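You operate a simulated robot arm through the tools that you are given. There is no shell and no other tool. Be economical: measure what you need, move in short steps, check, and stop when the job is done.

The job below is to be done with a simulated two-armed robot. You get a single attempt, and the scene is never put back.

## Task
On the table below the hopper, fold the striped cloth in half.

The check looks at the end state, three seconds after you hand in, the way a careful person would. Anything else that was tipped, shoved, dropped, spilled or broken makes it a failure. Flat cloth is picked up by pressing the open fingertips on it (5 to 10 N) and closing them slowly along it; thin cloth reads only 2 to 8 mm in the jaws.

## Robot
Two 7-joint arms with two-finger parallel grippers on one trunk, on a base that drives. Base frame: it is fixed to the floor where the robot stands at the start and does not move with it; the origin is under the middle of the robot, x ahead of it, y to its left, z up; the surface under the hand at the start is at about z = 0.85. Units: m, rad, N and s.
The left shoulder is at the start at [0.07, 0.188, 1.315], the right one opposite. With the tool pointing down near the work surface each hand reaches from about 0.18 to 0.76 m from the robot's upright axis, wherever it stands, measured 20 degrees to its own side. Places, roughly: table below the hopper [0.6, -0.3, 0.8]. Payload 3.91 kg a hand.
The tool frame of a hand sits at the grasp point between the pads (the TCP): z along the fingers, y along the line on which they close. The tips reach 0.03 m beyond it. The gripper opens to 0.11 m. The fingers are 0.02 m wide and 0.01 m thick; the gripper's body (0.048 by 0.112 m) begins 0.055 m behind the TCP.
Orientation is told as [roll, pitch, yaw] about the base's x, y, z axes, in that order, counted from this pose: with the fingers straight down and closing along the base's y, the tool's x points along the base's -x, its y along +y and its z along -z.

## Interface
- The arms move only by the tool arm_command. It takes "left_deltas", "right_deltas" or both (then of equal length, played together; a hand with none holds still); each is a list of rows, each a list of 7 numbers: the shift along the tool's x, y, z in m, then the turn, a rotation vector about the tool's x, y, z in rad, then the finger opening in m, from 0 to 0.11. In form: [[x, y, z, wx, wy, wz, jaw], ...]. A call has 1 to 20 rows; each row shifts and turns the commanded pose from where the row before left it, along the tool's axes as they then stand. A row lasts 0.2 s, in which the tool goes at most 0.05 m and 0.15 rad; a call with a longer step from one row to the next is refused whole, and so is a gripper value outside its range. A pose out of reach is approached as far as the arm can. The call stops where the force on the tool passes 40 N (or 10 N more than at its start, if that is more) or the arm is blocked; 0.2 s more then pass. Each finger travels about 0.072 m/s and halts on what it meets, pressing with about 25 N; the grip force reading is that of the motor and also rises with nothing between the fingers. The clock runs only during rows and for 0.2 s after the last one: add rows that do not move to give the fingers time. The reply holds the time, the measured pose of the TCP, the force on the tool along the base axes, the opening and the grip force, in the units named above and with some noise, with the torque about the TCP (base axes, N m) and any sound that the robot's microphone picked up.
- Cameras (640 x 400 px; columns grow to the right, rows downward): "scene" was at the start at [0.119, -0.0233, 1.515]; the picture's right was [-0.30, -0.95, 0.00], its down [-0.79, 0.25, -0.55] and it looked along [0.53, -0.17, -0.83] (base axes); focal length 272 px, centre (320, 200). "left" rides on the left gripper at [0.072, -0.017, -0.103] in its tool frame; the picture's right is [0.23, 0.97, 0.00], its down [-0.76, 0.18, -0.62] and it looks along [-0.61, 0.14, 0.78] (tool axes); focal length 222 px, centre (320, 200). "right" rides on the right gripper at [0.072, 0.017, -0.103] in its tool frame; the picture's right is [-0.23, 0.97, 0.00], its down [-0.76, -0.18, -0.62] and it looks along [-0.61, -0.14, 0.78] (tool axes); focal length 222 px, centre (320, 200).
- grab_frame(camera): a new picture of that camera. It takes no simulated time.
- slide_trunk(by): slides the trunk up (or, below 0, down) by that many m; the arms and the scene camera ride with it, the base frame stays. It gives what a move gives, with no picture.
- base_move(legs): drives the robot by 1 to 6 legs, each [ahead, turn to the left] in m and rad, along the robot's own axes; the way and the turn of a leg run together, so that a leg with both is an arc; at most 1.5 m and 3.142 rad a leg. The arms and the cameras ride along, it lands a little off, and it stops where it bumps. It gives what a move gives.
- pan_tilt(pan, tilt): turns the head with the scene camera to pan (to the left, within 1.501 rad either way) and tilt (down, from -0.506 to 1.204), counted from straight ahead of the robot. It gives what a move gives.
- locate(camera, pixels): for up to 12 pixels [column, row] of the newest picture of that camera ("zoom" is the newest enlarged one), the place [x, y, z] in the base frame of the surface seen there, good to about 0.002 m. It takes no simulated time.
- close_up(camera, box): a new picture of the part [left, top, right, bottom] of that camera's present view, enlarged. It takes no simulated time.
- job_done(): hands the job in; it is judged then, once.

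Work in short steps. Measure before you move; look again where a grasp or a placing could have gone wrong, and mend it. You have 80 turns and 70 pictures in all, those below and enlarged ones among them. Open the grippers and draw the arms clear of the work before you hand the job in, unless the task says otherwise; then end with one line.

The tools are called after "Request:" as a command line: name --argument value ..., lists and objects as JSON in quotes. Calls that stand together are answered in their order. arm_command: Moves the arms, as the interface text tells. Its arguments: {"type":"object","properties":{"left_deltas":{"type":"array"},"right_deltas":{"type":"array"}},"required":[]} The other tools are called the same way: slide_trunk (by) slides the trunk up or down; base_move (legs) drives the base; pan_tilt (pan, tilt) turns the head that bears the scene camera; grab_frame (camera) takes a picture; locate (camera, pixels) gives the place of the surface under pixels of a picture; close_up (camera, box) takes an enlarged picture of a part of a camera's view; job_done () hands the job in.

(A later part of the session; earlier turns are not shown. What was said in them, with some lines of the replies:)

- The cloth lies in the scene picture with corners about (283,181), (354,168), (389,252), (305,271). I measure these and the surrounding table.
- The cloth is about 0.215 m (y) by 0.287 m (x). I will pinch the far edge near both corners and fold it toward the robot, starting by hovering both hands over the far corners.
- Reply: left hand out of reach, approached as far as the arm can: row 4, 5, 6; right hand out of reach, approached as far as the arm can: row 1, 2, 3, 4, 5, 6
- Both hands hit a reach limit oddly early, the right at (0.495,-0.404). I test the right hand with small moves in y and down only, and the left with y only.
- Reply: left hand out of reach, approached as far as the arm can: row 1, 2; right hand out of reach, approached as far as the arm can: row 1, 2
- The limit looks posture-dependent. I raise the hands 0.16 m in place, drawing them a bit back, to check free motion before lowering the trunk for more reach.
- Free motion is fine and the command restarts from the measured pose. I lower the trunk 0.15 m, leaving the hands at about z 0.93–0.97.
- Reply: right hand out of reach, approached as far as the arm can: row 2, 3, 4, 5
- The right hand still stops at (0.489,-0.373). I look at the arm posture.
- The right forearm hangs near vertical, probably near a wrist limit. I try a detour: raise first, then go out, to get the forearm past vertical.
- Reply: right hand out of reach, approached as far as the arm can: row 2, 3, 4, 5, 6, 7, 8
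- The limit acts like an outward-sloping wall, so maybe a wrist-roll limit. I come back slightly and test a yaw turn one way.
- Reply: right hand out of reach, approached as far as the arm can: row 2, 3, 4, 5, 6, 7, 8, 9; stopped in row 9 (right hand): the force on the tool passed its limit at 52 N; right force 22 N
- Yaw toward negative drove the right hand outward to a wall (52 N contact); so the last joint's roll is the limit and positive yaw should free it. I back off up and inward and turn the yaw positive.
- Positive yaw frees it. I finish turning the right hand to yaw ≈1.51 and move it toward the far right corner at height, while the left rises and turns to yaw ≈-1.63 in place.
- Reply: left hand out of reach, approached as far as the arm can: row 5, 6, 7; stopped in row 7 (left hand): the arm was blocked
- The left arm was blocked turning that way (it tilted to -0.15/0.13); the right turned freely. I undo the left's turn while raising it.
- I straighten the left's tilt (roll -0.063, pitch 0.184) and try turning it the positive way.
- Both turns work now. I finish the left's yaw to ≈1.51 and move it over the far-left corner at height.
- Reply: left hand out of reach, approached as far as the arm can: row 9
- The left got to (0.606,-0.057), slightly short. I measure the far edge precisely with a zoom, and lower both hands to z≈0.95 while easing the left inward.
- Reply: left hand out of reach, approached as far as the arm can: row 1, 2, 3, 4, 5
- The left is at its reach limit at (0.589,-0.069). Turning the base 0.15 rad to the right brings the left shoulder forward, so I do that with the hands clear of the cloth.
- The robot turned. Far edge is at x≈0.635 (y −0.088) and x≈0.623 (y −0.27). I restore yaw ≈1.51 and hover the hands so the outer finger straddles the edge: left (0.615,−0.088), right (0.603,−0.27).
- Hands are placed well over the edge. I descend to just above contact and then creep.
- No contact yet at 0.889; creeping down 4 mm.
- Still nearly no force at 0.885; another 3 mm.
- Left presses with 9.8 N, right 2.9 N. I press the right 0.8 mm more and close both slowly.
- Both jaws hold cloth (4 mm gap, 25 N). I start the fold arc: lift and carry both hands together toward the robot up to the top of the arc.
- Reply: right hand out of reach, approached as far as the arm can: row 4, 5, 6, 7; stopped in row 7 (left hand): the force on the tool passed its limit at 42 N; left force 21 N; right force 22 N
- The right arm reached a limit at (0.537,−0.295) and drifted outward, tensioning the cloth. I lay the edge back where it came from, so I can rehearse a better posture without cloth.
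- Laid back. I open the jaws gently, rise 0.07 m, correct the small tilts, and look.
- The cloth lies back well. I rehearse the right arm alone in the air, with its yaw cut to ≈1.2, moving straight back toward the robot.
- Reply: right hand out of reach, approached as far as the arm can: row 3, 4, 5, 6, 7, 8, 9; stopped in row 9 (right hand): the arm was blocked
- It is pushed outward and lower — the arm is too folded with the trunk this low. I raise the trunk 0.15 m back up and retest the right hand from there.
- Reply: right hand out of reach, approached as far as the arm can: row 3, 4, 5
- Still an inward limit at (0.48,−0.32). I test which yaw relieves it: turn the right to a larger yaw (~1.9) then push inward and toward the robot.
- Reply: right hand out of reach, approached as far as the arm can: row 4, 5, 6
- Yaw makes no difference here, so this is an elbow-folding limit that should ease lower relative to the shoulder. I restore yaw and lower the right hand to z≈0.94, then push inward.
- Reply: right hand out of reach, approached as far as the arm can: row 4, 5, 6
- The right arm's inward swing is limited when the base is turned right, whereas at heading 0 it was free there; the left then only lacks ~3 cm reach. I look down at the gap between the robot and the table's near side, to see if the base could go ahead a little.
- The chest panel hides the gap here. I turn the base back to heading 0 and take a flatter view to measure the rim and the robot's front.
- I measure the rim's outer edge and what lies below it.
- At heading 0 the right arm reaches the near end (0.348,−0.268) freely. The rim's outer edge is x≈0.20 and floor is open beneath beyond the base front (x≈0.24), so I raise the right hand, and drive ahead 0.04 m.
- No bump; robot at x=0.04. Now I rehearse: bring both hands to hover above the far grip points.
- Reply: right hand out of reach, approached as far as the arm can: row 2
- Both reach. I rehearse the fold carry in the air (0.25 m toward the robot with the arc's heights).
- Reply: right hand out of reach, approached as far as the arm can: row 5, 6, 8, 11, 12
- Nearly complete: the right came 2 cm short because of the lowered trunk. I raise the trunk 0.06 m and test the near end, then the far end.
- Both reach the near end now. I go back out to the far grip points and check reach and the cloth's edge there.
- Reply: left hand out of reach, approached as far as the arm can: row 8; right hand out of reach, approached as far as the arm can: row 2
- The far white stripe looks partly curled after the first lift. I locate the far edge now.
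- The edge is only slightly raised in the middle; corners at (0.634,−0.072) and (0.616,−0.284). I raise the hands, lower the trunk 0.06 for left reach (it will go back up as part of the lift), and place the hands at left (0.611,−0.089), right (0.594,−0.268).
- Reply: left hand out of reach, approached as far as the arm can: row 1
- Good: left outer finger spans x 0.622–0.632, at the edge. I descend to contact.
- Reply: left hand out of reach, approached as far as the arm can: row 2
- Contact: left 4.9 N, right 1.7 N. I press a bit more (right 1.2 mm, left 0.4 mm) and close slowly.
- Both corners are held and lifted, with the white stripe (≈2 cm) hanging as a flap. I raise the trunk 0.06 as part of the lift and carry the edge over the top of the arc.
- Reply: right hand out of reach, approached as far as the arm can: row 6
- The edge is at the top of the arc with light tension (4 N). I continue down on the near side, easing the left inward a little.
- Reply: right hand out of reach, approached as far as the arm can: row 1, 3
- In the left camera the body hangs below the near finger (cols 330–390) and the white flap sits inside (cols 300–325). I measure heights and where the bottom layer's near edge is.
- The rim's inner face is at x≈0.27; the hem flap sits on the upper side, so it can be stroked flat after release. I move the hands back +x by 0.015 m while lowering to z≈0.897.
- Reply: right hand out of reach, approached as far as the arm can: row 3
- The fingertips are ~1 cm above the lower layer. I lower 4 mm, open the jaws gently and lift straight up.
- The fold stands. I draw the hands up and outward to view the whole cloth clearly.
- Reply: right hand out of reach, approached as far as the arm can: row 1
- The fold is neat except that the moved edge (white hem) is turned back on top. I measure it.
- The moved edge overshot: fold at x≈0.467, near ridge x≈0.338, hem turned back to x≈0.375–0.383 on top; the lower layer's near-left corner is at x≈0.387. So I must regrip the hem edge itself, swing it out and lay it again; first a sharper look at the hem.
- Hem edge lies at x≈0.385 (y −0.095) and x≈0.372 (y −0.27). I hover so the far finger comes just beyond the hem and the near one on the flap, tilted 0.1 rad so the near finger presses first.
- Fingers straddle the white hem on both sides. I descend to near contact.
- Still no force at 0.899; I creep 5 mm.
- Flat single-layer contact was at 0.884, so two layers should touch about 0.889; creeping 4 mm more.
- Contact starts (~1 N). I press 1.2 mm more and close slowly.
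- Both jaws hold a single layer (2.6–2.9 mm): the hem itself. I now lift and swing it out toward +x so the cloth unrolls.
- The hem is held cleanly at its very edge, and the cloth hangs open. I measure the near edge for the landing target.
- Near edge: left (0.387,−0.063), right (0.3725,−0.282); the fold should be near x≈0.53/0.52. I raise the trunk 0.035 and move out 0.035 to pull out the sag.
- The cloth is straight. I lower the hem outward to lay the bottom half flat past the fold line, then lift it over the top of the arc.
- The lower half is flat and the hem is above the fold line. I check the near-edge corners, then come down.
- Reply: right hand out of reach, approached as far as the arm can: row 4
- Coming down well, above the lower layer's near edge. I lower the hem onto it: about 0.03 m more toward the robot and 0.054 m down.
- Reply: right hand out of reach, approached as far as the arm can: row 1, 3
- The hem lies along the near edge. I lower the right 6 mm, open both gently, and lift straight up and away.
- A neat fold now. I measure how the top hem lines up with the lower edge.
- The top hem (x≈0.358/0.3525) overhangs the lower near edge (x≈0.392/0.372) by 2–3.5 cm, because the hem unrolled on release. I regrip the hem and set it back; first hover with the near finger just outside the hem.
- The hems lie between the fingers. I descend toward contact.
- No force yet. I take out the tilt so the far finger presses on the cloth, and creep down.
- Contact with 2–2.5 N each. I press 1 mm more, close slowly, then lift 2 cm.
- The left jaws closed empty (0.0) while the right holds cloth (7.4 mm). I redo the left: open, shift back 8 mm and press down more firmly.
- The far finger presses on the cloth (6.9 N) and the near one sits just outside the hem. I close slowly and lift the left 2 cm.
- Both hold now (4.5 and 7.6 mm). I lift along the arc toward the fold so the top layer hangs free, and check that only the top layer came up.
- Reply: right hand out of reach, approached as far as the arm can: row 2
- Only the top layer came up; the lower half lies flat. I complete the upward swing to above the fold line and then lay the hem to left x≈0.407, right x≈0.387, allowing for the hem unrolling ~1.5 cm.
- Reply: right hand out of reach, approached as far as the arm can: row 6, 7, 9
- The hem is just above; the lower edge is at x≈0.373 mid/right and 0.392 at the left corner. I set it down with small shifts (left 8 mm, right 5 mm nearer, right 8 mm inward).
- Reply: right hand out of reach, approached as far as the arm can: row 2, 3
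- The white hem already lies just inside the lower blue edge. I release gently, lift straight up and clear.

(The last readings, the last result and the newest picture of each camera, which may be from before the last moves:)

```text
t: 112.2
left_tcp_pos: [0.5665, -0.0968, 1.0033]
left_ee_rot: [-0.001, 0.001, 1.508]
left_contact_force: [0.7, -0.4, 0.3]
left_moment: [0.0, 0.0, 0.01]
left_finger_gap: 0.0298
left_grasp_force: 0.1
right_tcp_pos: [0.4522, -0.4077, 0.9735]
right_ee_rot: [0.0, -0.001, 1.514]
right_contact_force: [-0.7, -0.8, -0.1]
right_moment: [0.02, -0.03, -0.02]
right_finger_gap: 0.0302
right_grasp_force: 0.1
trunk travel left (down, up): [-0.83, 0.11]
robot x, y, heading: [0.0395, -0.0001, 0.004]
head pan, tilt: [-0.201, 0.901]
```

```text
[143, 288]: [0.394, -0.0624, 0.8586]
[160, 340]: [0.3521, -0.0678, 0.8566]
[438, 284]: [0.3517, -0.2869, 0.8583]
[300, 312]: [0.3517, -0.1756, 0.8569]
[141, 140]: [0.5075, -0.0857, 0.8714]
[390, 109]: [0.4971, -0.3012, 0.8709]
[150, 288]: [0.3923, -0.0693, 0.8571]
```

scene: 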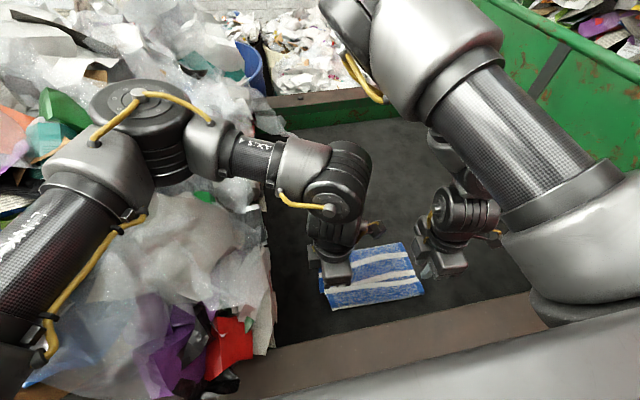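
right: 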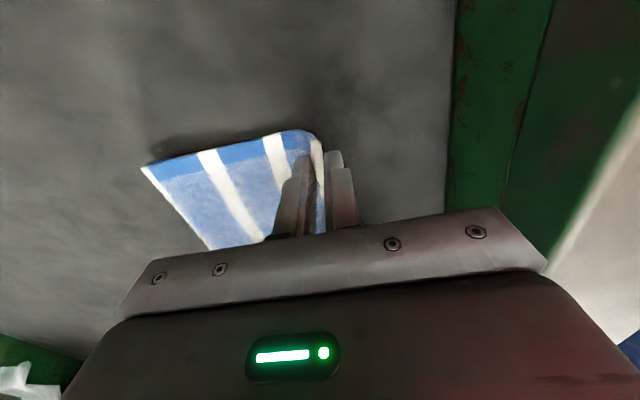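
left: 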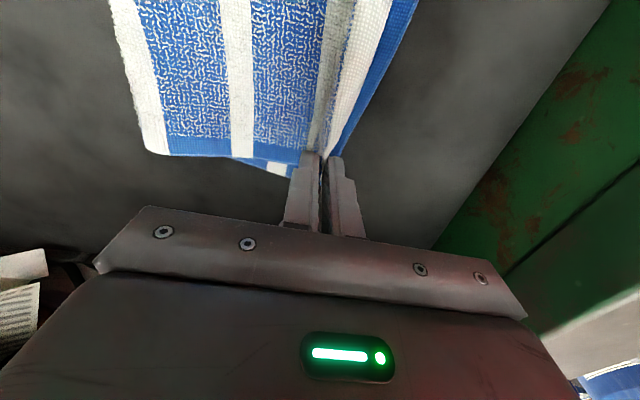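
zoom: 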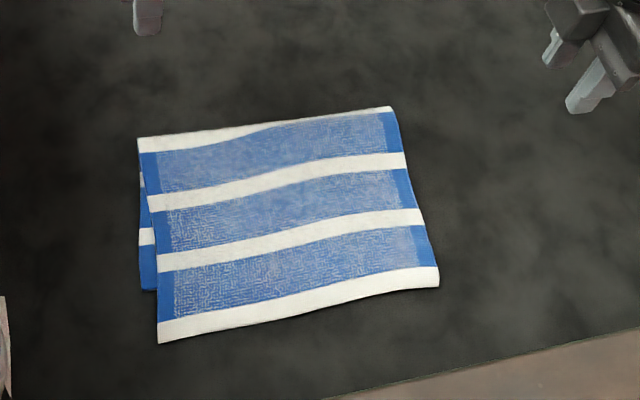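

The hem again landed at x≈0.352 — it unrolls 3–5 cm from the fingertips on release. Fold is neat but the top overhangs by 2–4 cm, so I regrip once more and will place the hands farther back; hover and descend.

Request:
arm_command --left_deltas '[[0.0009, 0.0343, 0.0117, 0, 0, 0, 0.03], [0.0009, 0.0343, 0.0117, 0, 0, 0, 0.03], [0.0009, 0.0343, 0.0117, 0, 0, 0, 0.03], [0.0009, 0.0343, 0.0117, 0, 0, 0, 0.03], [0.0009, 0.0343, 0.0117, 0, 0, 0, 0.03], [0.0009, 0.0343, 0.0117, 0, 0, 0, 0.03], [0, 0, 0.02, 0, 0, 0, 0.03], [0, 0, 0.015, 0, 0, 0, 0.03], [0, 0, 0.008, 0, 0, 0, 0.03], [0, 0, 0.003, 0, 0, 0, 0.03]]' --right_deltas '[[-0.022, 0.0169, 0.0067, 0, 0, 0, 0.03], [-0.022, 0.0169, 0.0067, 0, 0, 0, 0.03], [-0.022, 0.0169, 0.0067, 0, 0, 0, 0.03], [-0.022, 0.0169, 0.0067, 0, 0, 0, 0.03], [-0.022, 0.0169, 0.0067, 0, 0, 0, 0.03], [-0.022, 0.0169, 0.0067, 0, 0, 0, 0.03], [0, 0, 0.02, 0, 0, 0, 0.03], [0, 0, 0.013, 0, 0, 0, 0.03], [0, 0, 0.008, 0, 0, 0, 0.03], [0, 0, 0.003, 0, 0, 0, 0.03]]'

```text
t: 114.4
left_tcp_pos: [0.3614, -0.0892, 0.885]
left_ee_rot: [-0.001, 0.003, 1.508]
left_contact_force: [-1.3, 1.3, 0.9]
left_moment: [-0.02, -0.01, 0.02]
left_finger_gap: 0.0296
left_grasp_force: 0.1
right_tcp_pos: [0.3594, -0.2728, 0.8902]
right_ee_rot: [0.0, -0.001, 1.515]
right_contact_force: [0.5, -1.1, 0.0]
right_moment: [0.02, 0.06, 0.01]
right_finger_gap: 0.0299
right_grasp_force: 0.1
trunk travel left (down, up): [-0.83, 0.11]
robot x, y, heading: [0.0458, 0.0016, 0.004]
head pan, tilt: [-0.201, 0.901]
```

Left touches at 0.885, right is ~3 mm above. I press (left 1.8 mm, right 4.2 mm), close slowly and lift.

Request:
arm_command --left_deltas '[[0, 0, 0.001, 0, 0, 0, 0.03], [0, 0, 0.0008, 0, 0, 0, 0.03], [0, 0, 0, 0, 0, 0, 0.028], [0, 0, 0, 0, 0, 0, 0.026], [0, 0, 0, 0, 0, 0, 0.024], [0, 0, 0, 0, 0, 0, 0.022], [0, 0, 0, 0, 0, 0, 0.02], [0, 0, 0, 0, 0, 0, 0.018], [0, 0, 0, 0, 0, 0, 0.016], [0, 0, 0, 0, 0, 0, 0.014], [0, 0, 0, 0, 0, 0, 0.012], [0, 0, 0, 0, 0, 0, 0.01], [0, 0, 0, 0, 0, 0, 0.008], [0, 0, 0, 0, 0, 0, 0.005], [0, 0, 0, 0, 0, 0, 0.002], [0, 0, 0, 0, 0, 0, 0.0], [0, 0, 0, 0, 0, 0, 0.0], [0, 0, 0, 0, 0, 0, 0.0], [0, -0.004, -0.01, 0, 0, 0, 0.0], [0, -0.004, -0.01, 0, 0, 0, 0.0]]' --right_deltas '[[0, 0, 0.0025, 0, 0, 0, 0.03], [0, 0, 0.0017, 0, 0, 0, 0.03], [0, 0, 0, 0, 0, 0, 0.028], [0, 0, 0, 0, 0, 0, 0.026], [0, 0, 0, 0, 0, 0, 0.024], [0, 0, 0, 0, 0, 0, 0.022], [0, 0, 0, 0, 0, 0, 0.02], [0, 0, 0, 0, 0, 0, 0.018], [0, 0, 0, 0, 0, 0, 0.016], [0, 0, 0, 0, 0, 0, 0.014], [0, 0, 0, 0, 0, 0, 0.012], [0, 0, 0, 0, 0, 0, 0.01], [0, 0, 0, 0, 0, 0, 0.008], [0, 0, 0, 0, 0, 0, 0.005], [0, 0, 0, 0, 0, 0, 0.002], [0, 0, 0, 0, 0, 0, 0.0], [0, 0, 0, 0, 0, 0, 0.0], [0, 0, 0, 0, 0, 0, 0.0], [0, -0.004, -0.01, 0, 0, 0, 0.0], [0, -0.004, -0.01, 0, 0, 0, 0.0]]'

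Request:
close_up --camera "scene" --box '[280, 190, 480, 340]'

```text
t: 118.6
left_tcp_pos: [0.3696, -0.0876, 0.9037]
left_ee_rot: [-0.004, 0.001, 1.51]
left_contact_force: [0.5, 0.0, -0.7]
left_moment: [0.0, 0.0, -0.04]
left_finger_gap: 0.004
left_grasp_force: 25.0
right_tcp_pos: [0.365, -0.2724, 0.9065]
right_ee_rot: [-0.001, 0.0, 1.513]
right_contact_force: [-0.3, -1.2, 0.0]
right_moment: [-0.01, 0.01, -0.02]
right_finger_gap: 0.0037
right_grasp_force: 25.4
right hand out of reach, approached as far as the arm can: row 1
trunk travel left (down, up): [-0.83, 0.11]
robot x, y, heading: [0.0404, 0.0018, 0.004]
head pan, tilt: [-0.201, 0.901]
```

```text
2.67 times, centred on (380, 265) of scene
```

zoom: 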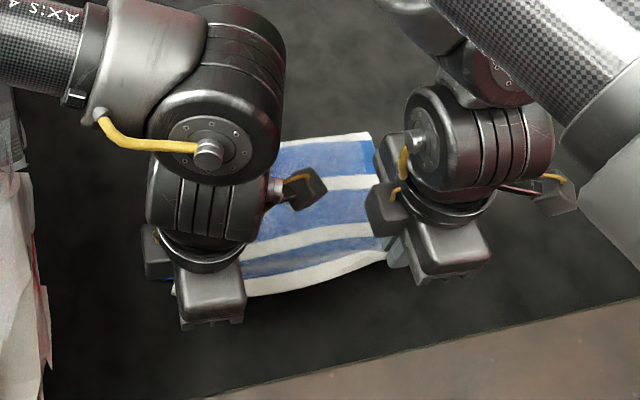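

Both hold (4.0 and 3.7 mm). I swing the hem up and outward, dip to flatten the lower half beyond the fold line, and return to the top of the arc.

Request:
arm_command --left_deltas '[[0, -0.02, -0.025, 0, 0, 0, 0], [0, -0.025, -0.025, 0, 0, 0, 0], [0, -0.03, -0.022, 0, 0, 0, 0], [0, -0.03, -0.02, 0, 0, 0, 0], [0, -0.03, -0.015, 0, 0, 0, 0], [0, -0.03, -0.01, 0, 0, 0, 0], [0, -0.03, -0.008, 0, 0, 0, 0], [0, -0.008, 0.018, 0, 0, 0, 0], [0, -0.008, 0.018, 0, 0, 0, 0], [0, -0.008, 0.018, 0, 0, 0, 0], [0, 0, 0, 0, 0, 0, 0], [0, 0.008, -0.016, 0, 0, 0, 0], [0, 0.012, -0.015, 0, 0, 0, 0], [0, 0.02, -0.01, 0, 0, 0, 0], [0, 0.02, -0.005, 0, 0, 0, 0]]' --right_deltas '[[0, -0.02, -0.025, 0, 0, 0, 0], [0, -0.025, -0.025, 0, 0, 0, 0], [0, -0.03, -0.022, 0, 0, 0, 0], [0, -0.03, -0.02, 0, 0, 0, 0], [0, -0.03, -0.015, 0, 0, 0, 0], [0, -0.03, -0.01, 0, 0, 0, 0], [0, -0.03, -0.008, 0, 0, 0, 0], [0, -0.008, 0.018, 0, 0, 0, 0], [0, -0.008, 0.018, 0, 0, 0, 0], [0, -0.008, 0.018, 0, 0, 0, 0], [0, 0, 0, 0, 0, 0, 0], [0, 0.008, -0.016, 0, 0, 0, 0], [0, 0.012, -0.015, 0, 0, 0, 0], [0, 0.02, -0.01, 0, 0, 0, 0], [0, 0.02, -0.005, 0, 0, 0, 0]]'

Request:
close_up --camera "scene" --box '[260, 170, 480, 340]'

```text
t: 121.8
left_tcp_pos: [0.5247, -0.0977, 1.0215]
left_ee_rot: [-0.006, 0.001, 1.513]
left_contact_force: [-0.3, -0.3, -0.8]
left_moment: [-0.04, -0.04, -0.01]
left_finger_gap: 0.0038
left_grasp_force: 25.1
right_tcp_pos: [0.5245, -0.2801, 1.0239]
right_ee_rot: [-0.002, 0.004, 1.512]
right_contact_force: [-0.5, 0.7, 0.5]
right_moment: [-0.04, -0.03, 0.02]
right_finger_gap: 0.0033
right_grasp_force: 24.8
trunk travel left (down, up): [-0.83, 0.11]
robot x, y, heading: [0.0388, 0.0021, 0.005]
head pan, tilt: [-0.201, 0.901]
```

```text
2.35 times, centred on (370, 255) of scene
5 turns are left
```

zoom: 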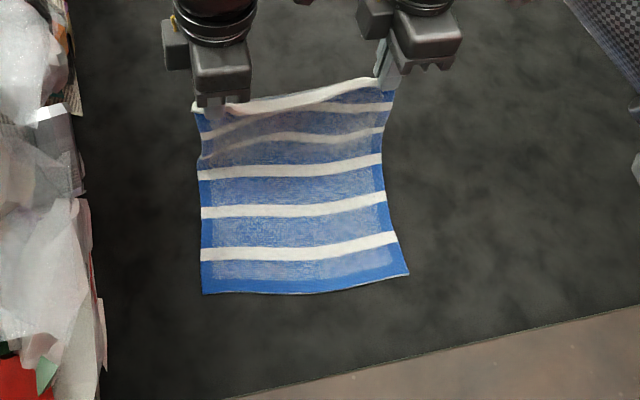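

Lower half is flat and the hem is above the fold line. I lay it down with hands ending at left x≈0.422, right x≈0.402.

Request:
arm_command --left_deltas '[[-0.001, 0.02, 0.002, 0, 0, 0, 0], [-0.001, 0.022, 0.01, 0, 0, 0, 0], [-0.001, 0.022, 0.02, 0, 0, 0, 0], [-0.001, 0.018, 0.03, 0, 0, 0, 0], [-0.002, 0.013, 0.034, 0, 0, 0, 0], [-0.002, 0.008, 0.033, 0, 0, 0, 0], [0, 0, 0, 0, 0, 0, 0]]' --right_deltas '[[-0.001, 0.024, 0.002, 0, 0, 0, 0], [-0.001, 0.026, 0.01, 0, 0, 0, 0], [-0.001, 0.026, 0.02, 0, 0, 0, 0], [-0.001, 0.022, 0.03, 0, 0, 0, 0], [-0.003, 0.015, 0.034, 0, 0, 0, 0], [-0.003, 0.0095, 0.033, 0, 0, 0, 0], [0, 0, 0, 0, 0, 0, 0]]'

Request:
grab_frame --camera "left"

```text
t: 123.4
left_tcp_pos: [0.4241, -0.083, 0.8932]
left_ee_rot: [-0.003, 0.001, 1.511]
left_contact_force: [1.5, -0.7, 2.2]
left_moment: [-0.06, -0.05, -0.02]
left_finger_gap: 0.004
left_grasp_force: 24.8
right_tcp_pos: [0.4033, -0.2708, 0.8929]
right_ee_rot: [-0.003, -0.002, 1.512]
right_contact_force: [0.5, 1.5, 1.0]
right_moment: [0.06, -0.01, -0.01]
right_finger_gap: 0.0036
right_grasp_force: 24.9
right hand out of reach, approached as far as the arm can: row 5, 6
trunk travel left (down, up): [-0.83, 0.11]
robot x, y, heading: [0.0434, -0.0026, 0.001]
head pan, tilt: [-0.201, 0.901]
```

```text
2 pictures are left
4 turns are left
```

left: 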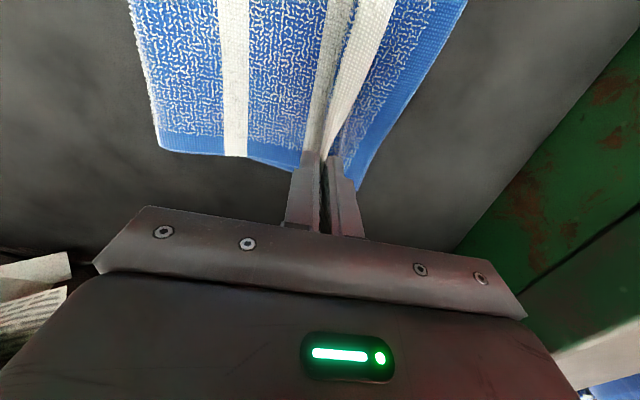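

The hem lies with ~3 cm of lower layer showing, room for it to unroll. I release, lift straight and retreat clear of the cloth.

Request:
arm_command --left_deltas '[[0, 0, 0.001, 0, 0, 0, 0.006], [0, 0, 0, 0, 0, 0, 0.012], [0, 0, 0, 0, 0, 0, 0.018], [0, 0, 0, 0, 0, 0, 0.022], [0, 0, 0, 0, 0, 0, 0.022], [0, 0, -0.01, 0, 0, 0, 0.022], [0, 0, -0.02, 0, 0, 0, 0.022], [0, 0, -0.03, 0, 0, 0, 0.022], [0, -0.03, -0.03, 0, 0, 0, 0.03], [0, -0.045, -0.02, 0, 0, 0, 0.03], [0, -0.045, 0, 0, 0, 0, 0.03], [0, -0.03, 0, 0, 0, 0, 0.03]]' --right_deltas '[[0, 0, 0.001, 0, 0, 0, 0.006], [0, 0, 0, 0, 0, 0, 0.012], [0, 0, 0, 0, 0, 0, 0.018], [0, 0, 0, 0, 0, 0, 0.022], [0, 0, 0, 0, 0, 0, 0.022], [0, 0, -0.01, 0, 0, 0, 0.022], [0, 0, -0.02, 0, 0, 0, 0.022], [0.01, -0.003, -0.03, 0, 0, 0, 0.022], [0.03, -0.02, -0.02, 0, 0, 0, 0.03], [0.03, -0.03, 0, 0, 0, 0, 0.03], [0.03, -0.01, 0, 0, 0, 0, 0.03], [0.03, 0, 0, 0, 0, 0, 0.03]]'

Request:
close_up --camera "scene" --box '[295, 205, 455, 330]'

```text
t: 126.0
left_tcp_pos: [0.575, -0.0963, 1.0007]
left_ee_rot: [-0.002, 0.001, 1.508]
left_contact_force: [-0.4, 0.0, -0.7]
left_moment: [-0.03, 0.0, 0.01]
left_finger_gap: 0.0301
left_grasp_force: 0.2
right_tcp_pos: [0.4601, -0.4064, 0.9722]
right_ee_rot: [0.001, 0.002, 1.517]
right_contact_force: [0.9, 0.4, 0.2]
right_moment: [0.03, 0.01, 0.0]
right_finger_gap: 0.0301
right_grasp_force: 0.1
trunk travel left (down, up): [-0.83, 0.11]
robot x, y, heading: [0.0392, 0.003, 0.002]
head pan, tilt: [-0.201, 0.901]
```

```text
3.20 times, centred on (375, 268) of scene
3 turns are left
```

zoom: 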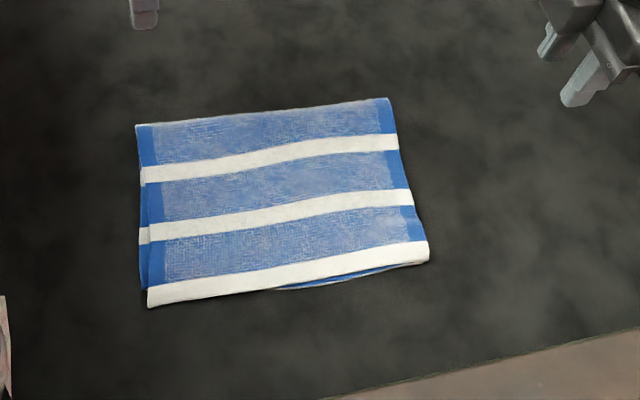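

The fold is now well aligned: hem on the near edge, edges matching. I open the grippers fully and raise the hands clear.

Request:
arm_command --left_deltas '[[0, 0, -0.02, 0, 0, 0, 0.06], [0, 0, -0.02, 0, 0, 0, 0.09], [0, 0, 0, 0, 0, 0, 0.1], [0, 0, 0, 0, 0, 0, 0.1]]' --right_deltas '[[0, 0, -0.015, 0, 0, 0, 0.06], [0, 0, -0.015, 0, 0, 0, 0.09], [0, 0, 0, 0, 0, 0, 0.1], [0, 0, 0, 0, 0, 0, 0.1]]'

```text
t: 127.0
left_tcp_pos: [0.5736, -0.0929, 1.0414]
left_ee_rot: [-0.004, 0.0, 1.511]
left_contact_force: [-0.2, -0.6, -0.5]
left_moment: [-0.03, 0.01, -0.01]
left_finger_gap: 0.1
left_grasp_force: 0.1
right_tcp_pos: [0.4588, -0.406, 1.0035]
right_ee_rot: [0.001, 0.002, 1.514]
right_contact_force: [0.6, -0.1, -0.1]
right_moment: [-0.02, 0.01, -0.03]
right_finger_gap: 0.1
right_grasp_force: 0.0
trunk travel left (down, up): [-0.83, 0.11]
robot x, y, heading: [0.0431, 0.0005, 0.004]
head pan, tilt: [-0.201, 0.901]
2 turns are left
```

Grippers are open and clear; handing in.

Request:
job_done

```text
The job is handed in.
```

The striped cloth is folded in half on the table below the hopper. In the last picture the top hem lies along the lower layer's near edge, though I did not measure that final alignment. While I was finding the right arm's reach, the right hand pressed against the table's side wall at about 52 N. The later pictures show nothing tipped or moved. Both grippers are open and clear of the cloth.
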